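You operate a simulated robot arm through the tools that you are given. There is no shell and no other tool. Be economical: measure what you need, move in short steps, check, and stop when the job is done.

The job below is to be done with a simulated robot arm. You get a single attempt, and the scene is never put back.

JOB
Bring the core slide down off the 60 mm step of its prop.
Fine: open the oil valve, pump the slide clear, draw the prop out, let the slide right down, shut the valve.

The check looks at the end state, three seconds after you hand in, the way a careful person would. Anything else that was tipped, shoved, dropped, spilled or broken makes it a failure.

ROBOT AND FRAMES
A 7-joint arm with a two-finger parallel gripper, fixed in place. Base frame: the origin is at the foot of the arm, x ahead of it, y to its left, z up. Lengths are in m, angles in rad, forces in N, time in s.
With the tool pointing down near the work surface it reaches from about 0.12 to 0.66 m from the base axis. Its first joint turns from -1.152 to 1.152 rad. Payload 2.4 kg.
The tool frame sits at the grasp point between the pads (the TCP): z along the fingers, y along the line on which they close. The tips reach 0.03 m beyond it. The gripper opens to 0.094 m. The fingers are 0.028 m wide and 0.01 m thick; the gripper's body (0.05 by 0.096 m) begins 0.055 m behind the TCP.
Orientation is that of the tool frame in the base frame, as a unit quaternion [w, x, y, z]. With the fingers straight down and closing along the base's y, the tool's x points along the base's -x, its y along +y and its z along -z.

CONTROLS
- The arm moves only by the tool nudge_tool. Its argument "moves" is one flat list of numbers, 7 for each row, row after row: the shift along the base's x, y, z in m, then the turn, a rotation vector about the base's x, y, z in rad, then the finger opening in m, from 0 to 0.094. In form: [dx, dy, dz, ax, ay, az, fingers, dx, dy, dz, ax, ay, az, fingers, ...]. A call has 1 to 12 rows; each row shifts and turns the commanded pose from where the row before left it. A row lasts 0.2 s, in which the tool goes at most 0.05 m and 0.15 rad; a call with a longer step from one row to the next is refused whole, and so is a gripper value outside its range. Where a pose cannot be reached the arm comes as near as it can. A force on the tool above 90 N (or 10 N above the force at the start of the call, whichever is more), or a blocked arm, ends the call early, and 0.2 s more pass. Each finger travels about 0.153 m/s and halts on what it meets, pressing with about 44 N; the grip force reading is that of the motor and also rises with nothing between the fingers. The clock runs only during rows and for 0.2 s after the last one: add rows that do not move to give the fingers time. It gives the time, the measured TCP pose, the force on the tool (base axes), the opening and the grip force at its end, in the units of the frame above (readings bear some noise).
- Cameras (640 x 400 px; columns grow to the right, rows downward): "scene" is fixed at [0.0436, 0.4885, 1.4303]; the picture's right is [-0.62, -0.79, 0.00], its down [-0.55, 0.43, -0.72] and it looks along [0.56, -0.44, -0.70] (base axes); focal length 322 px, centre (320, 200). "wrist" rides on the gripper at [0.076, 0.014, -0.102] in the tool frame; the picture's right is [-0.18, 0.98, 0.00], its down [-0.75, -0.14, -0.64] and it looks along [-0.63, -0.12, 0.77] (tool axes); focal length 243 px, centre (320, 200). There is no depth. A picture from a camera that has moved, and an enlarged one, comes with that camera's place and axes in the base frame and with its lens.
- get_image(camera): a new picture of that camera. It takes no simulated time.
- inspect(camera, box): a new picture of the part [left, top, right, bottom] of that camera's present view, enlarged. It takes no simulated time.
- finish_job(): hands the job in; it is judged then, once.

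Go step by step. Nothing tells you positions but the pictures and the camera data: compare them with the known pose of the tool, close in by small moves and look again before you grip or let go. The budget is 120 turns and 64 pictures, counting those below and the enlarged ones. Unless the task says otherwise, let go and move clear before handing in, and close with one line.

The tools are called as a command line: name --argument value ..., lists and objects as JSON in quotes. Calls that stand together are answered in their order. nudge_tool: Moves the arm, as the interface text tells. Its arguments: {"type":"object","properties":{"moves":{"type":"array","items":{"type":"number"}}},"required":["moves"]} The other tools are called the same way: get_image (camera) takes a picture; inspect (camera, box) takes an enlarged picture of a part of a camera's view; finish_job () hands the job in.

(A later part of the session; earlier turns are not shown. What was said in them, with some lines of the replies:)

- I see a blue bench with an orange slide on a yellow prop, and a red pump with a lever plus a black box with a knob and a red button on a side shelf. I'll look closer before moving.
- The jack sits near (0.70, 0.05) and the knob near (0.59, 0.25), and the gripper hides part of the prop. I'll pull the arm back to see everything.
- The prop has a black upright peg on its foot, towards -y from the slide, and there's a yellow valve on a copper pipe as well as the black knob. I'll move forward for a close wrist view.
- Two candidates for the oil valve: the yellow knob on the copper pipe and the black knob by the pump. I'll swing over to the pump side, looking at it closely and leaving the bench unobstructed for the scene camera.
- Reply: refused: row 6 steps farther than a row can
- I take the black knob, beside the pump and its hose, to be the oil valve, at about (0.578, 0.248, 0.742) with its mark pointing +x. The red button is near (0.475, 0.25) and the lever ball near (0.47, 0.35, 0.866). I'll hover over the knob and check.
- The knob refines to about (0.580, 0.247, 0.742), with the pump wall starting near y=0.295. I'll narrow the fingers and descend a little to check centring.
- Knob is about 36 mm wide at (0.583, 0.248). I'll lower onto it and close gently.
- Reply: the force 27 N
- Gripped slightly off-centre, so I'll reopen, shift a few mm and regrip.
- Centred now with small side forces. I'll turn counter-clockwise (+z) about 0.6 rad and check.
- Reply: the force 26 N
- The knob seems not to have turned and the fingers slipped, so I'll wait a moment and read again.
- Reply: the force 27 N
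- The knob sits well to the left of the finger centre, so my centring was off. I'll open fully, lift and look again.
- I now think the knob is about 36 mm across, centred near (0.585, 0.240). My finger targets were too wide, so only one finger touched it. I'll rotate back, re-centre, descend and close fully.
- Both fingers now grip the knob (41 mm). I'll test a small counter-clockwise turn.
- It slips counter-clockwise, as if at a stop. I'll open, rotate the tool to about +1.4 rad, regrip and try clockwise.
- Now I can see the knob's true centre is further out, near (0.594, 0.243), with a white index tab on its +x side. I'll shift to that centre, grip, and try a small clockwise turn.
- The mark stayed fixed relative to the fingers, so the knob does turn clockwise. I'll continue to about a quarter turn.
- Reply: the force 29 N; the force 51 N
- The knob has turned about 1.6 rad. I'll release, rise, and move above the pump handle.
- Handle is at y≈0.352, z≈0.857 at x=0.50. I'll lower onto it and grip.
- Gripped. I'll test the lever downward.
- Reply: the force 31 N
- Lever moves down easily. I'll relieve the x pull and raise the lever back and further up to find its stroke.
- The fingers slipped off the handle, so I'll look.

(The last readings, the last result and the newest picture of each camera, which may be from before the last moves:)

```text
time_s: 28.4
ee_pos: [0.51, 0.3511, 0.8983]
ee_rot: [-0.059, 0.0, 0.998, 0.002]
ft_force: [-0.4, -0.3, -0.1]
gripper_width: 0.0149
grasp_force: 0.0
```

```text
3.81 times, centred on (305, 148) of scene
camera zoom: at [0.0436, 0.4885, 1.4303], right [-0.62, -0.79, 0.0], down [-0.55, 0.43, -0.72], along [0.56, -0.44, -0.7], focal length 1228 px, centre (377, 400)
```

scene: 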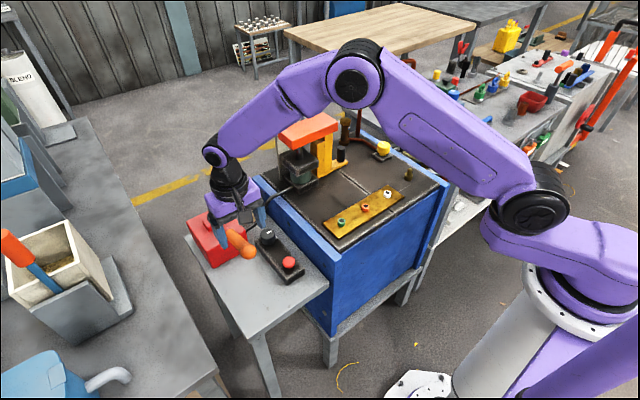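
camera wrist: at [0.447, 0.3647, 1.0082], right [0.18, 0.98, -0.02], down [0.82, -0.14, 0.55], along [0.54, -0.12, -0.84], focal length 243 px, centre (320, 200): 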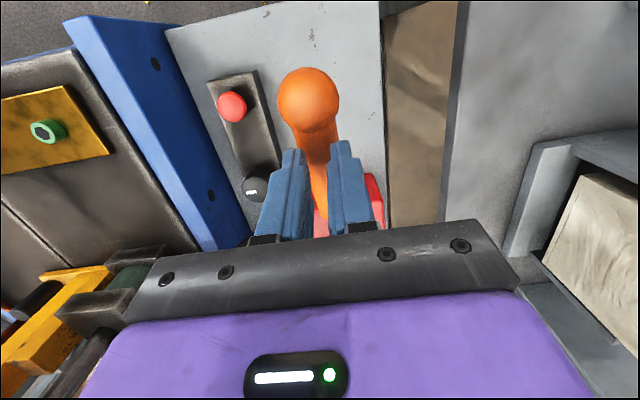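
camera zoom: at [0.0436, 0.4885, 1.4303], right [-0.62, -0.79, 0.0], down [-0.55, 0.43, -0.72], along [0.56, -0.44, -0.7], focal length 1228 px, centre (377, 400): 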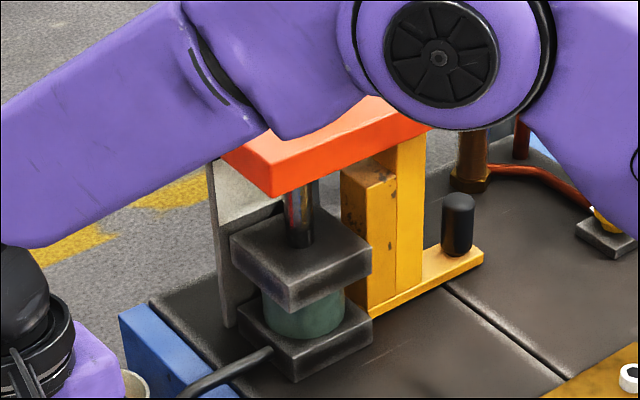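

The slide rose about 15 mm after one stroke, so the black knob is the oil valve and the pump works. Next I'll rise and travel to the prop's peg, near (0.685, -0.097, top 0.823).

nudge_tool --moves '[0, 0, 0, 0, 0, 0, 0.06, 0, 0, 0.045, 0, -0.06, 0, 0.06, 0, 0, 0.045, 0, -0.06, 0, 0.06, 0, 0, 0.03, 0, 0, 0, 0.06, 0, -0.048, 0, 0, 0, 0, 0.06, 0, -0.048, 0, 0, 0, 0, 0.06, 0, -0.048, 0, 0, 0, 0, 0.06, 0, -0.048, 0, 0, 0, 0, 0.06, 0, -0.048, 0, 0, 0, 0, 0.06, 0, -0.048, 0, 0, 0, 0, 0.06, 0, -0.048, 0, 0, 0, 0, 0.06, 0, -0.048, 0, 0, 0, 0, 0.06]'

nudge_tool --moves '[0.01, -0.04, -0.02, 0, -0.08, 0, 0.06, 0.02, -0.025, -0.03, 0, -0.08, 0, 0.06, 0.025, 0, -0.03, 0, -0.08, 0, 0.06, 0.025, 0, -0.02, 0, -0.08, 0, 0.06, 0.02, 0, -0.01, 0, -0.08, 0, 0.06, 0.015, 0, 0, 0, 0, 0, 0.06]'

get_image --camera "wrist"

inspect --camera "scene" --box '[255, 95, 415, 200]'

```text
time_s: 31.0
ee_pos: [0.5074, -0.0361, 1.0177]
ee_rot: [0.0, 0.0, 1.0, 0.0]
ft_force: [0.1, 0.2, -0.6]
gripper_width: 0.0597
grasp_force: 0.0
```

```text
time_s: 32.4
ee_pos: [0.6209, -0.0984, 0.9072]
ee_rot: [0.199, -0.001, 0.98, 0.0]
ft_force: [-0.4, 0.0, 0.1]
gripper_width: 0.0599
grasp_force: 0.1
```

```text
18 pictures are left
camera wrist: at [0.5123, -0.0849, 0.9706], right [0.17, 0.98, 0.07], down [0.44, -0.14, 0.89], along [0.88, -0.12, -0.46], focal length 243 px, centre (320, 200)
```

wrist: 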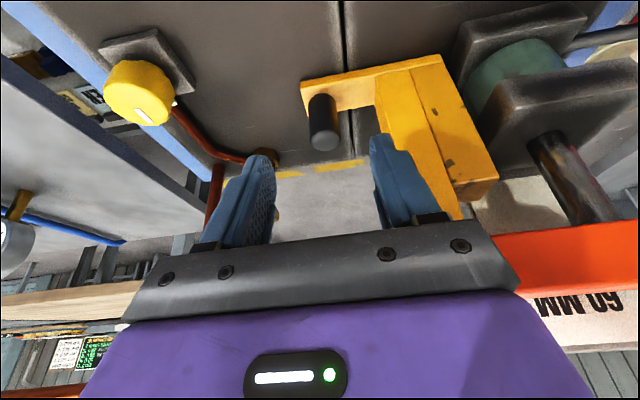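

```text
3.81 times, centred on (335, 148) of scene
camera zoom: at [0.0436, 0.4885, 1.4303], right [-0.62, -0.79, 0.0], down [-0.55, 0.43, -0.72], along [0.56, -0.44, -0.7], focal length 1228 px, centre (263, 400)
```

zoom: 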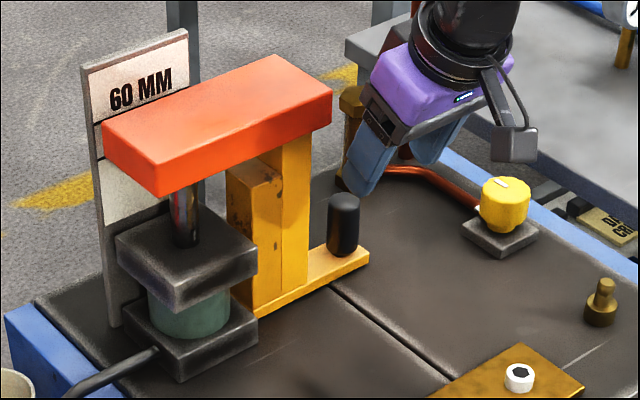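

The slide is holding, with a clear gap. The peg is at (0.68, -0.099), z 0.775–0.823. I'll bring the fingers down around it.

nudge_tool --moves '[0.02, 0, -0.03, 0, 0, 0, 0.052, 0.02, -0.001, -0.03, 0, 0, 0, 0.052, 0.018, 0, -0.029, 0, 0, 0, 0.052, 0, 0, 0, 0, 0, 0, 0.052]'

get_image --camera "wrist"

```text
time_s: 33.4
ee_pos: [0.6809, -0.1001, 0.8181]
ee_rot: [0.199, -0.001, 0.98, -0.001]
ft_force: [-0.1, -0.1, 0.3]
gripper_width: 0.0518
grasp_force: 0.1
```

```text
16 pictures are left
camera wrist: at [0.572, -0.0853, 0.8829], right [0.17, 0.98, 0.07], down [0.44, -0.14, 0.88], along [0.88, -0.12, -0.46], focal length 243 px, centre (320, 200)
```

wrist: 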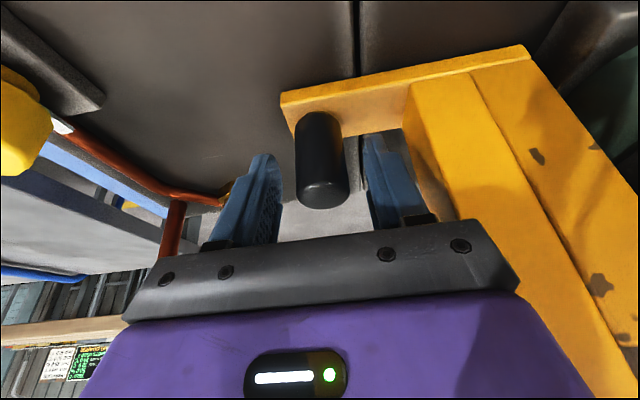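

Well centred on the peg. Closing.

nudge_tool --moves '[0, 0, -0.003, 0, 0, 0, 0.03, 0, 0, 0, 0, 0, 0, 0.01, 0, 0, 0, 0, 0, 0, 0.01]'

nudge_tool --moves '[0, -0.01, 0, 0, 0, 0, 0.01, 0, -0.01, 0, 0, 0, 0, 0.01]'

inspect --camera "scene" --box '[255, 95, 415, 200]'

```text
time_s: 34.2
ee_pos: [0.6807, -0.0985, 0.8156]
ee_rot: [0.199, -0.001, 0.98, -0.001]
ft_force: [-3.5, 2.5, 7.5]
gripper_width: 0.0276
grasp_force: 44.6
```

```text
time_s: 34.8
ee_pos: [0.6806, -0.1206, 0.8162]
ee_rot: [0.199, -0.001, 0.98, 0.0]
ft_force: [3.8, 0.4, 0.9]
gripper_width: 0.0275
grasp_force: 45.7
```

```text
3.81 times, centred on (335, 148) of scene
camera zoom: at [0.0437, 0.4885, 1.4302], right [-0.62, -0.79, 0.0], down [-0.55, 0.43, -0.72], along [0.56, -0.44, -0.7], focal length 1228 px, centre (263, 400)
```

zoom: 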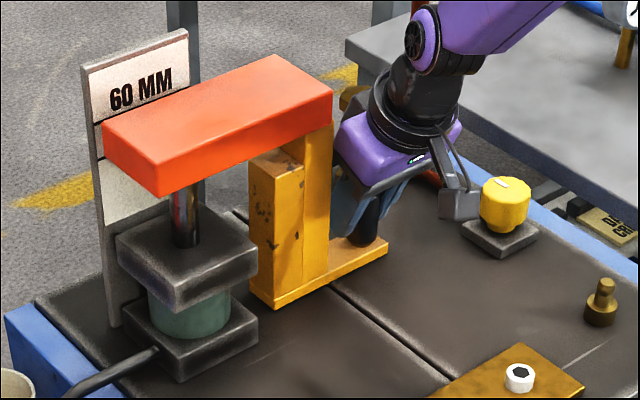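

The prop slides freely under the raised slide. Pulling further along -y would meet the copper pipe at y≈-0.21, so I'll draw it mostly toward -x onto open bench.

nudge_tool --moves '[-0.005, -0.008, 0, 0, 0, 0, 0.01, -0.012, -0.007, 0, 0, 0, 0, 0.01, -0.015, 0, 0, 0, 0, 0, 0.01, -0.015, 0, 0, 0, 0, 0, 0.01]'

inspect --camera "scene" --box '[255, 95, 415, 200]'

```text
time_s: 35.8
ee_pos: [0.6312, -0.1361, 0.813]
ee_rot: [0.196, -0.001, 0.981, 0.002]
ft_force: [0.4, -0.6, 0.2]
gripper_width: 0.0098
grasp_force: 0.1
```

```text
3.81 times, centred on (335, 148) of scene
camera zoom: at [0.0436, 0.4885, 1.4303], right [-0.62, -0.79, 0.0], down [-0.55, 0.43, -0.72], along [0.56, -0.44, -0.7], focal length 1228 px, centre (263, 400)
```

zoom: 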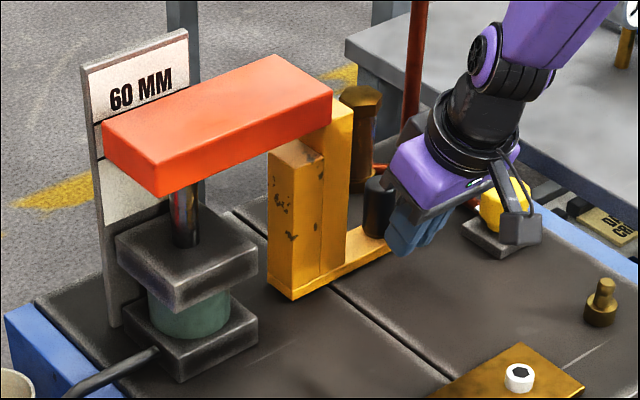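

The peg slipped out of the pads in -x, so the prop may be guided along y only. I'll look at the clearance to the pipe.

nudge_tool --moves '[-0.02, 0.0, 0.03, 0, 0, 0, 0.05, -0.02, 0.0, 0.03, 0, 0, 0, 0.05]'

get_image --camera "wrist"

```text
time_s: 36.4
ee_pos: [0.5933, -0.1358, 0.8727]
ee_rot: [0.199, 0.0, 0.98, 0.0]
ft_force: [0.3, 0.2, -1.0]
gripper_width: 0.0501
grasp_force: 0.1
```

```text
13 pictures are left
camera wrist: at [0.4837, -0.1217, 0.9372], right [0.17, 0.98, 0.07], down [0.44, -0.14, 0.88], along [0.88, -0.12, -0.46], focal length 243 px, centre (320, 200)
```

wrist: 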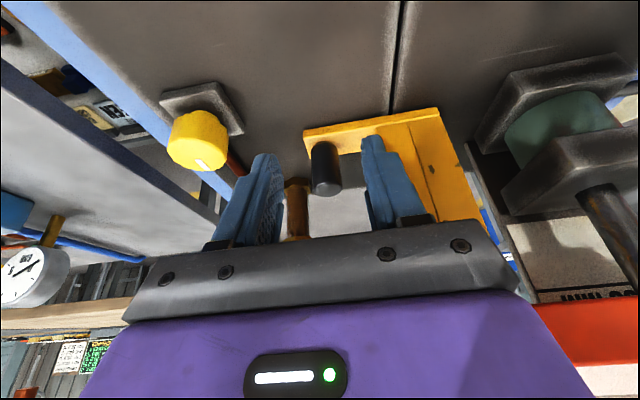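

The pipe looks slightly raised and the remaining travel needed is about 60 mm in -y. I'll regrip the peg higher, so the fingertips stay above the pipe, and draw along -y.

nudge_tool --moves '[0.03, -0.002, 0, 0, 0, 0, 0.05, 0.03, 0, -0.008, 0, 0, 0, 0.05, 0.026, 0, -0.028, 0, 0, 0, 0.05, 0, 0, 0, 0, 0, 0, 0.02, 0, 0, 0, 0, 0, 0, 0.01]'

get_image --camera "wrist"

```text
time_s: 37.6
ee_pos: [0.679, -0.1384, 0.8381]
ee_rot: [0.198, 0.001, 0.98, 0.0]
ft_force: [-10.6, -1.7, 7.8]
gripper_width: 0.0275
grasp_force: 45.1
```

```text
12 pictures are left
camera wrist: at [0.5684, -0.1241, 0.9022], right [0.17, 0.98, 0.07], down [0.45, -0.14, 0.88], along [0.88, -0.12, -0.46], focal length 243 px, centre (320, 200)
```

wrist: 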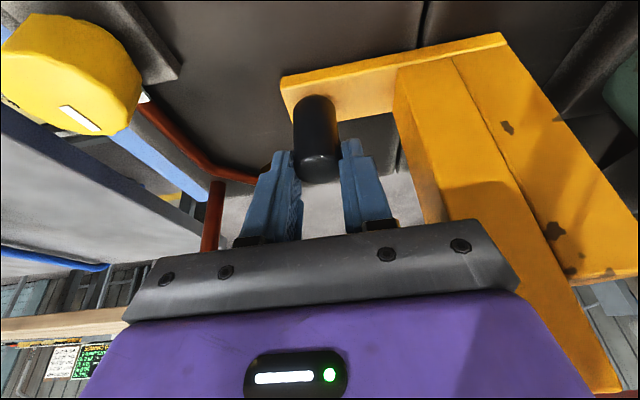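

Good grip. The pipe is at y≈-0.225 and the plate end at -0.153, so I'll draw 57 mm.

nudge_tool --moves '[0, -0.01, 0, 0, 0, 0, 0.01, 0, -0.012, 0, 0, 0, 0, 0.01, 0, -0.012, 0, 0, 0, 0, 0.01, 0, -0.012, 0, 0, 0, 0, 0.01, 0, -0.011, 0, 0, 0, 0, 0.01]'

get_image --camera "scene"

get_image --camera "wrist"

```text
time_s: 38.8
ee_pos: [0.6798, -0.1708, 0.8359]
ee_rot: [0.189, -0.015, 0.982, 0.009]
ft_force: [-36.1, 55.2, 25.5]
gripper_width: 0.0277
grasp_force: 45.1
```

```text
11 pictures are left
```

scene: 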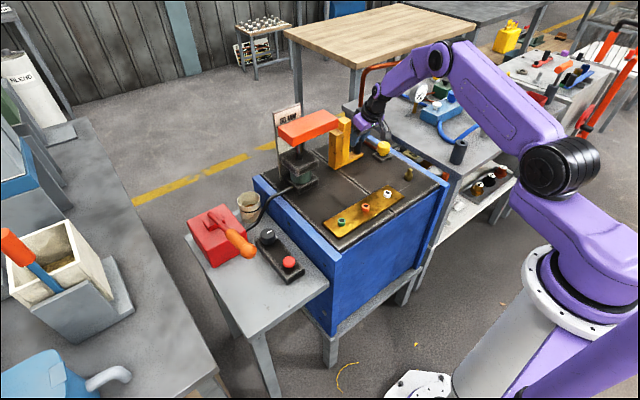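

```text
10 pictures are left
camera wrist: at [0.5715, -0.1606, 0.9031], right [0.14, 0.99, 0.08], down [0.47, -0.14, 0.87], along [0.87, -0.08, -0.48], focal length 243 px, centre (320, 200)
```

wrist: 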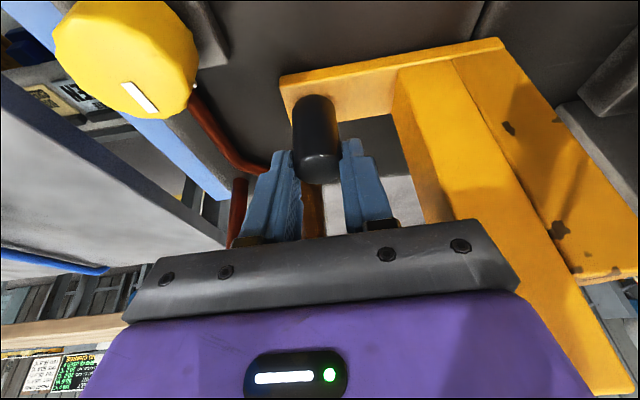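

Resistance at about 72 mm total draw, likely the end of its travel. I'll check whether the block is clear of the slide.

nudge_tool --moves '[0.005, 0.018, 0, 0, 0, 0, 0.01]'

inspect --camera "scene" --box '[255, 95, 415, 200]'

```text
time_s: 39.2
ee_pos: [0.6814, -0.1695, 0.8353]
ee_rot: [0.189, -0.005, 0.982, 0.004]
ft_force: [-37.7, 27.4, 20.1]
gripper_width: 0.0279
grasp_force: 45.1
```

```text
3.81 times, centred on (335, 148) of scene
camera zoom: at [0.0424, 0.4892, 1.43], right [-0.62, -0.79, 0.0], down [-0.55, 0.43, -0.72], along [0.56, -0.44, -0.7], focal length 1228 px, centre (263, 400)
```

zoom: 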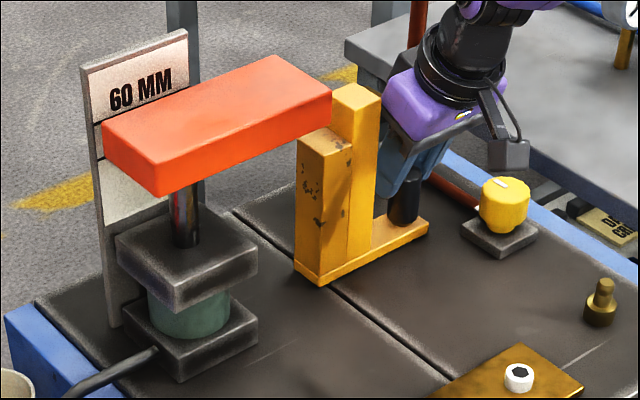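

The tall step is clear, but I need to verify the lower block versus the slide's end. I'll release the peg and look from above.

nudge_tool --moves '[0, 0.004, 0, 0, 0, 0, 0.05, 0, 0, 0, 0, 0, 0, 0.05, -0.025, 0, 0.04, 0, 0.08, 0, 0.05, -0.025, 0.01, 0.04, 0, 0.08, 0, 0.05, -0.025, 0.02, 0.04, 0, 0.08, 0, 0.05, -0.025, 0.02, 0.04, 0, 0.08, 0, 0.05, 0, 0.02, 0.04, 0, 0.08, 0, 0.05, 0, 0.01, 0.02, 0, 0, 0, 0.05]'

get_image --camera "wrist"

```text
refused: row 5 steps farther than a row can; nothing moved
```

```text
8 pictures are left
camera wrist: at [0.5728, -0.1574, 0.9022], right [0.16, 0.98, 0.07], down [0.46, -0.14, 0.88], along [0.87, -0.11, -0.48], focal length 243 px, centre (320, 200)
```

wrist: 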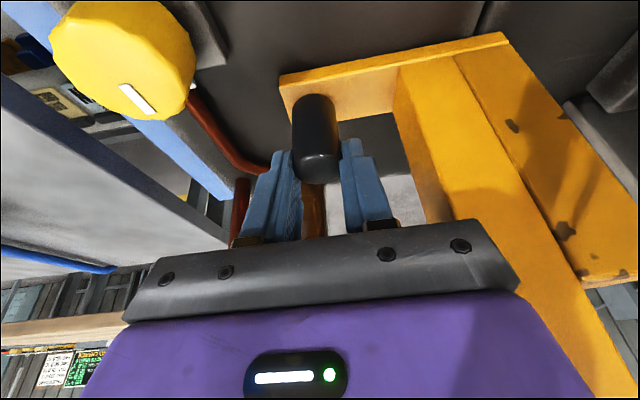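

That call was refused; I'll repeat with shorter steps.

nudge_tool --moves '[0, 0.004, 0, 0, 0, 0, 0.05, 0, 0, 0, 0, 0, 0, 0.05, -0.02, 0, 0.03, 0, 0.07, 0, 0.05, -0.025, 0.01, 0.035, 0, 0.07, 0, 0.05, -0.025, 0.02, 0.035, 0, 0.07, 0, 0.05, -0.025, 0.02, 0.035, 0, 0.07, 0, 0.05, -0.005, 0.02, 0.035, 0, 0.07, 0, 0.05, 0, 0.01, 0.035, 0, 0.05, 0, 0.05]'

```text
time_s: 41.0
ee_pos: [0.5836, -0.0921, 1.0442]
ee_rot: [0.0, 0.0, 1.0, 0.001]
ft_force: [0.4, 0.2, -0.1]
gripper_width: 0.0502
grasp_force: 0.1
```

get_image --camera "wrist"

```text
7 pictures are left
camera wrist: at [0.5081, -0.0785, 1.1462], right [0.18, 0.98, 0.0], down [0.75, -0.14, 0.64], along [0.63, -0.12, -0.77], focal length 243 px, centre (320, 200)
```

wrist: 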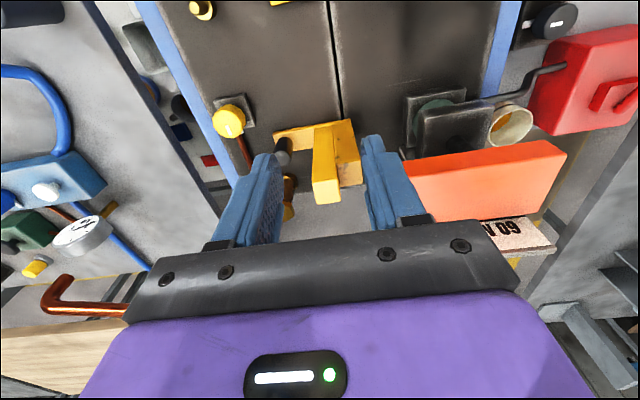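

There's now a clear gap of about 40 mm between the prop and the slide's end. I'll go to the red button, near (0.49, 0.245), with fingers closed.

nudge_tool --moves '[-0.0117, 0.042, 0, 0, 0, 0, 0.02, -0.0117, 0.042, 0, 0, 0, 0, 0.0, -0.0117, 0.042, 0, 0, 0, 0, 0.0, -0.0117, 0.042, 0, 0, 0, 0, 0.0, -0.0117, 0.042, 0, 0, 0, 0, 0.0, -0.0117, 0.042, 0, 0, 0, 0, 0.0, -0.0117, 0.042, 0, 0, 0, 0, 0.0, -0.0117, 0.042, 0, 0, 0, 0, 0.0]'

nudge_tool --moves '[0, 0, -0.045, 0, 0, 0, 0, 0, 0, -0.045, 0, 0, 0, 0, 0, 0, -0.045, 0, 0, 0, 0, 0, 0, -0.045, 0, 0, 0, 0, 0, 0, -0.045, 0, 0, 0, 0, 0, 0, -0.015, 0, 0, 0, 0]'

get_image --camera "wrist"

```text
time_s: 42.8
ee_pos: [0.4919, 0.2448, 1.0437]
ee_rot: [0.0, 0.0, 1.0, 0.0]
ft_force: [-0.6, 0.0, -0.5]
gripper_width: 0.0
grasp_force: 32.3
```

```text
time_s: 44.2
ee_pos: [0.4907, 0.2449, 0.803]
ee_rot: [0.0, 0.0, 1.0, 0.0]
ft_force: [-0.1, -0.3, 0.0]
gripper_width: 0.0002
grasp_force: 32.5
```

```text
6 pictures are left
camera wrist: at [0.4153, 0.2587, 0.905], right [0.18, 0.98, 0.0], down [0.75, -0.14, 0.64], along [0.63, -0.12, -0.77], focal length 243 px, centre (320, 200)
```

wrist: 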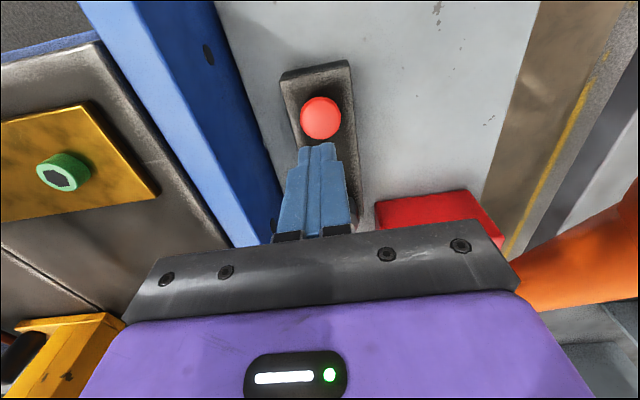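

The button is almost straight below, a few mm nearer the base. I'll shift and press down gently in small steps.

nudge_tool --moves '[-0.004, 0.002, -0.02, 0, 0, 0, 0, 0, 0, -0.01, 0, 0, 0, 0, 0, 0, -0.006, 0, 0, 0, 0, 0, 0, -0.004, 0, 0, 0, 0]'

```text
time_s: 45.2
ee_pos: [0.4873, 0.2461, 0.7648]
ee_rot: [-0.001, 0.0, 1.0, 0.0]
ft_force: [0.0, 0.3, -0.5]
gripper_width: 0.0002
grasp_force: 33.2
```

nudge_tool --moves '[0, 0, -0.005, 0, 0, 0, 0, 0, 0, -0.004, 0, 0, 0, 0, 0, 0, -0.004, 0, 0, 0, 0]'

```text
time_s: 46.0
ee_pos: [0.4871, 0.247, 0.7501]
ee_rot: [0.0, -0.001, 1.0, 0.0]
ft_force: [0.2, 0.7, 0.0]
gripper_width: 0.0
grasp_force: 33.0
```

nudge_tool --moves '[0, 0, -0.004, 0, 0, 0, 0, 0, 0, -0.003, 0, 0, 0, 0]'

```text
time_s: 46.6
ee_pos: [0.4887, 0.2476, 0.7452]
ee_rot: [0.0, 0.0, 1.0, 0.0]
ft_force: [-1.6, 1.1, 2.1]
gripper_width: 0.0
grasp_force: 33.2
```

Contact begins. Press a few mm and hold.

nudge_tool --moves '[0, 0, -0.003, 0, 0, 0, 0, 0, 0, -0.003, 0, 0, 0, 0, 0, 0, -0.002, 0, 0, 0, 0, 0, 0, 0, 0, 0, 0, 0, 0, 0, 0, 0, 0, 0, 0, 0, 0, 0, 0, 0, 0, 0, 0, 0, 0, 0, 0, 0, 0]'

inspect --camera "scene" --box '[230, 100, 390, 280]'

```text
time_s: 48.2
ee_pos: [0.4872, 0.2467, 0.7364]
ee_rot: [0.0, -0.001, 1.0, 0.0]
ft_force: [-10.7, 0.8, 33.9]
gripper_width: 0.0
grasp_force: 33.3
```

```text
2.22 times, centred on (310, 190) of scene
camera zoom: at [0.0429, 0.4882, 1.4304], right [-0.62, -0.79, 0.0], down [-0.55, 0.43, -0.72], along [0.56, -0.44, -0.7], focal length 716 px, centre (342, 222)
```

zoom: 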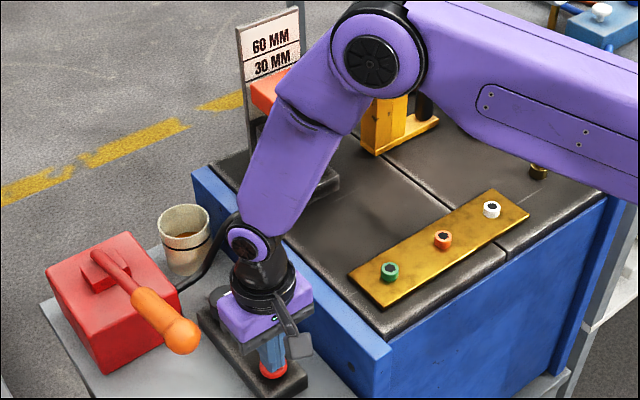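

The slide is coming down: the "30 MM" mark is now uncovered. I'll keep holding the button.

nudge_tool --moves '[0, 0, 0, 0, 0, 0, 0, 0, 0, 0, 0, 0, 0, 0, 0, 0, 0, 0, 0, 0, 0, 0, 0, 0, 0, 0, 0, 0, 0, 0, 0, 0, 0, 0, 0, 0, 0, 0, 0, 0, 0, 0, 0, 0, 0, 0, 0, 0, 0, 0, 0, 0, 0, 0, 0, 0, 0, 0, 0, 0, 0, 0, 0, 0, 0, 0, 0, 0, 0, 0, 0, 0, 0, 0, 0, 0, 0, 0, 0, 0, 0, 0, 0, 0]'

nudge_tool --moves '[0, 0, 0, 0, 0, 0, 0, 0, 0, 0, 0, 0, 0, 0, 0, 0, 0, 0, 0, 0, 0, 0, 0, 0, 0, 0, 0, 0, 0, 0, 0, 0, 0, 0, 0, 0, 0, 0, 0, 0, 0, 0, 0, 0, 0, 0, 0, 0, 0, 0, 0, 0, 0, 0, 0, 0, 0, 0, 0, 0, 0, 0, 0, 0, 0, 0, 0, 0, 0, 0, 0, 0, 0, 0, 0, 0, 0, 0, 0, 0, 0, 0, 0, 0]'

inspect --camera "scene" --box '[230, 90, 350, 200]'

```text
time_s: 50.8
ee_pos: [0.4872, 0.2465, 0.7361]
ee_rot: [0.002, -0.001, 1.0, 0.0]
ft_force: [-8.9, 3.4, 32.0]
gripper_width: 0.0002
grasp_force: 32.6
```

```text
time_s: 53.4
ee_pos: [0.4869, 0.2465, 0.7351]
ee_rot: [0.001, 0.0, 1.0, 0.001]
ft_force: [-6.7, 4.0, 31.4]
gripper_width: 0.0
grasp_force: 32.5
```

```text
3.64 times, centred on (290, 145) of scene
camera zoom: at [0.043, 0.4883, 1.4304], right [-0.62, -0.79, 0.0], down [-0.55, 0.43, -0.72], along [0.56, -0.44, -0.7], focal length 1172 px, centre (429, 400)
```

zoom: 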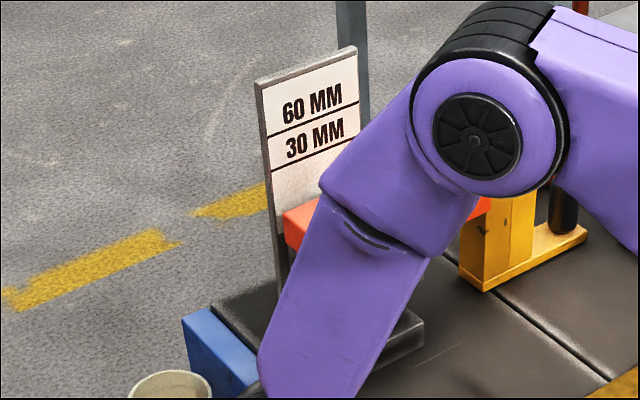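

The slide has dropped low. I'll release the button, move over the knob with fingers open, and check.

nudge_tool --moves '[0, 0, 0.03, 0, 0, 0, 0, 0, 0, 0.04, 0, 0, 0, 0.02, 0, 0, 0.03, 0, 0, 0, 0.06, 0.035, -0.001, 0, 0, 0, -0.1, 0.06, 0.036, -0.001, 0, 0, 0, -0.1, 0.06, 0.036, 0, 0, 0, 0, 0, 0.06, 0, 0, 0, 0, 0, 0, 0.06]'

inspect --camera "scene" --box '[200, 90, 380, 280]'

```text
time_s: 55.0
ee_pos: [0.594, 0.2439, 0.8358]
ee_rot: [-0.001, 0.1, 0.995, 0.0]
ft_force: [-0.6, -0.4, 0.4]
gripper_width: 0.06
grasp_force: 0.1
```

```text
2.11 times, centred on (290, 185) of scene
camera zoom: at [0.0437, 0.4885, 1.4303], right [-0.62, -0.79, 0.0], down [-0.55, 0.43, -0.72], along [0.56, -0.44, -0.7], focal length 678 px, centre (383, 232)
```

zoom: 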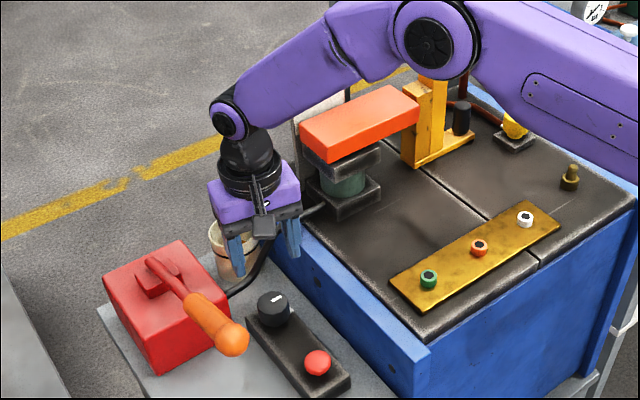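

The slide sits right down on the jack body, with the prop clear. Now I'll lower onto the knob and grip.

nudge_tool --moves '[0, 0, -0.04, 0, 0, 0, 0.06, 0, 0.001, -0.035, 0, 0, 0, 0.06, 0, 0, -0.012, 0, 0, 0, 0.06, 0, 0, 0, 0, 0, 0, 0.03, 0, 0, 0, 0, 0, 0, 0.02, 0, 0, 0, 0, 0, 0, 0.02]'

nudge_tool --moves '[0, 0, 0, 0, 0, 0.13, 0.02, 0, 0, 0, 0, 0, 0.13, 0.02, 0, 0, 0, 0, 0, 0.13, 0.02, 0, 0, 0, 0, 0, 0.13, 0.02, 0, 0, 0, 0, 0, 0.13, 0.02, 0, 0, 0, 0, 0, 0.13, 0.02, 0, 0, 0, 0, 0, 0.13, 0.02, 0, 0, 0, 0, 0, 0.13, 0.02, 0, 0, 0, 0, 0, 0.13, 0.02, 0, 0, 0, 0, 0, 0.13, 0.02, 0, 0, 0, 0, 0, 0.13, 0.02, 0, 0, 0, 0, 0, 0.13, 0.02]'

```text
time_s: 56.4
ee_pos: [0.5939, 0.2467, 0.7499]
ee_rot: [0.0, 0.099, 0.995, 0.001]
ft_force: [-1.1, 1.7, -2.2]
gripper_width: 0.0408
grasp_force: 45.2
```

```text
time_s: 59.0
ee_pos: [0.5949, 0.2442, 0.7511]
ee_rot: [0.001, -0.63, 0.777, 0.0]
ft_force: [-14.8, -8.7, 35.3]
gripper_width: 0.0408
grasp_force: 44.6
```

nudge_tool --moves '[0, 0, -0.001, 0, 0, 0.06, 0.02, 0, 0, 0, 0, 0, 0.05, 0.02]'

inspect --camera "wrist" --box '[220, 100, 420, 240]'

```text
time_s: 59.6
ee_pos: [0.594, 0.2444, 0.7487]
ee_rot: [0.002, -0.671, 0.741, 0.0]
ft_force: [-5.5, -3.0, 23.0]
gripper_width: 0.0415
grasp_force: 45.1
```

```text
2.86 times, centred on (320, 170) of wrist
camera zoom: at [0.574, 0.1707, 0.8503], right [-0.96, 0.28, 0.0], down [0.21, 0.73, 0.64], along [0.18, 0.62, -0.77], focal length 693 px, centre (320, 286)
```

zoom: 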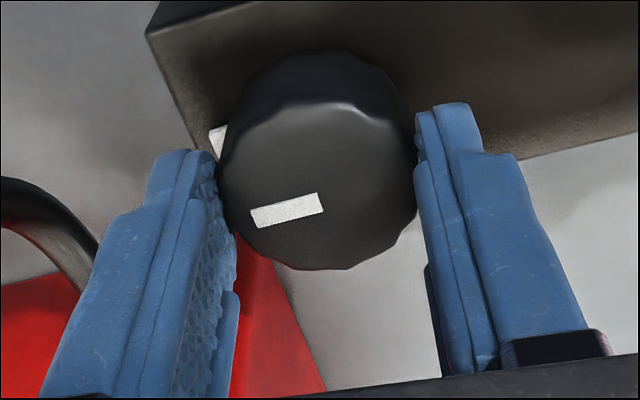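

The mark is back at +x against its stop, so the valve is shut. I'll release and retreat.

nudge_tool --moves '[0, 0, 0, 0, 0, 0, 0.06, 0, 0, 0, 0, 0, 0, 0.07, 0, 0, 0.04, 0, 0, 0, 0.07, 0, 0, 0.045, 0, 0, -0.1, 0.07, 0, 0, 0.045, 0, 0, -0.1, 0.07, 0, 0, 0.045, 0, 0, -0.1, 0.07, -0.045, -0.01, 0.01, 0, 0, -0.1, 0.07, -0.045, -0.01, 0.01, 0, 0, -0.1, 0.07, -0.045, -0.01, 0.01, 0, 0, -0.1, 0.07, -0.045, -0.01, 0, 0, 0, -0.1, 0.07]'

get_image --camera "scene"

inspect --camera "scene" --box '[180, 90, 410, 290]'

```text
time_s: 61.8
ee_pos: [0.4138, 0.2024, 0.9533]
ee_rot: [0.001, -0.377, 0.926, 0.0]
ft_force: [0.3, 0.4, 0.3]
gripper_width: 0.0699
grasp_force: 0.0
```

```text
1 pictures are left
```

scene: 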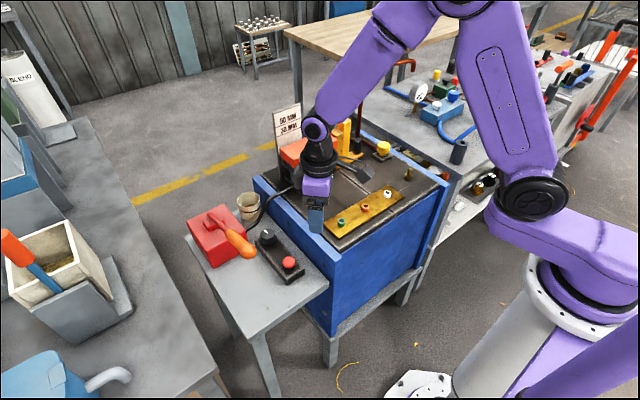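

```text
2.00 times, centred on (295, 190) of scene
camera zoom: at [0.0437, 0.4885, 1.4303], right [-0.62, -0.79, 0.0], down [-0.55, 0.43, -0.72], along [0.56, -0.44, -0.7], focal length 645 px, centre (370, 220)
```

zoom: 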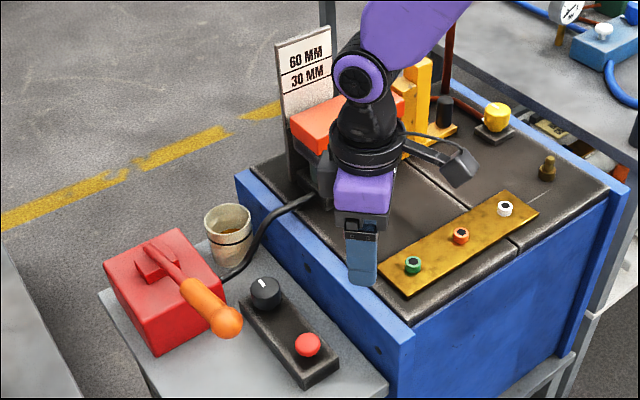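

Everything is in place: slide right down, prop drawn out and standing, valve mark back where it started, and the arm clear. I'm handing in.

finish_job

```text
The job is handed in.
```

The slide is all the way down, the prop is drawn out and still standing, the oil valve is shut and the arm is clear; I saw nothing else disturbed.
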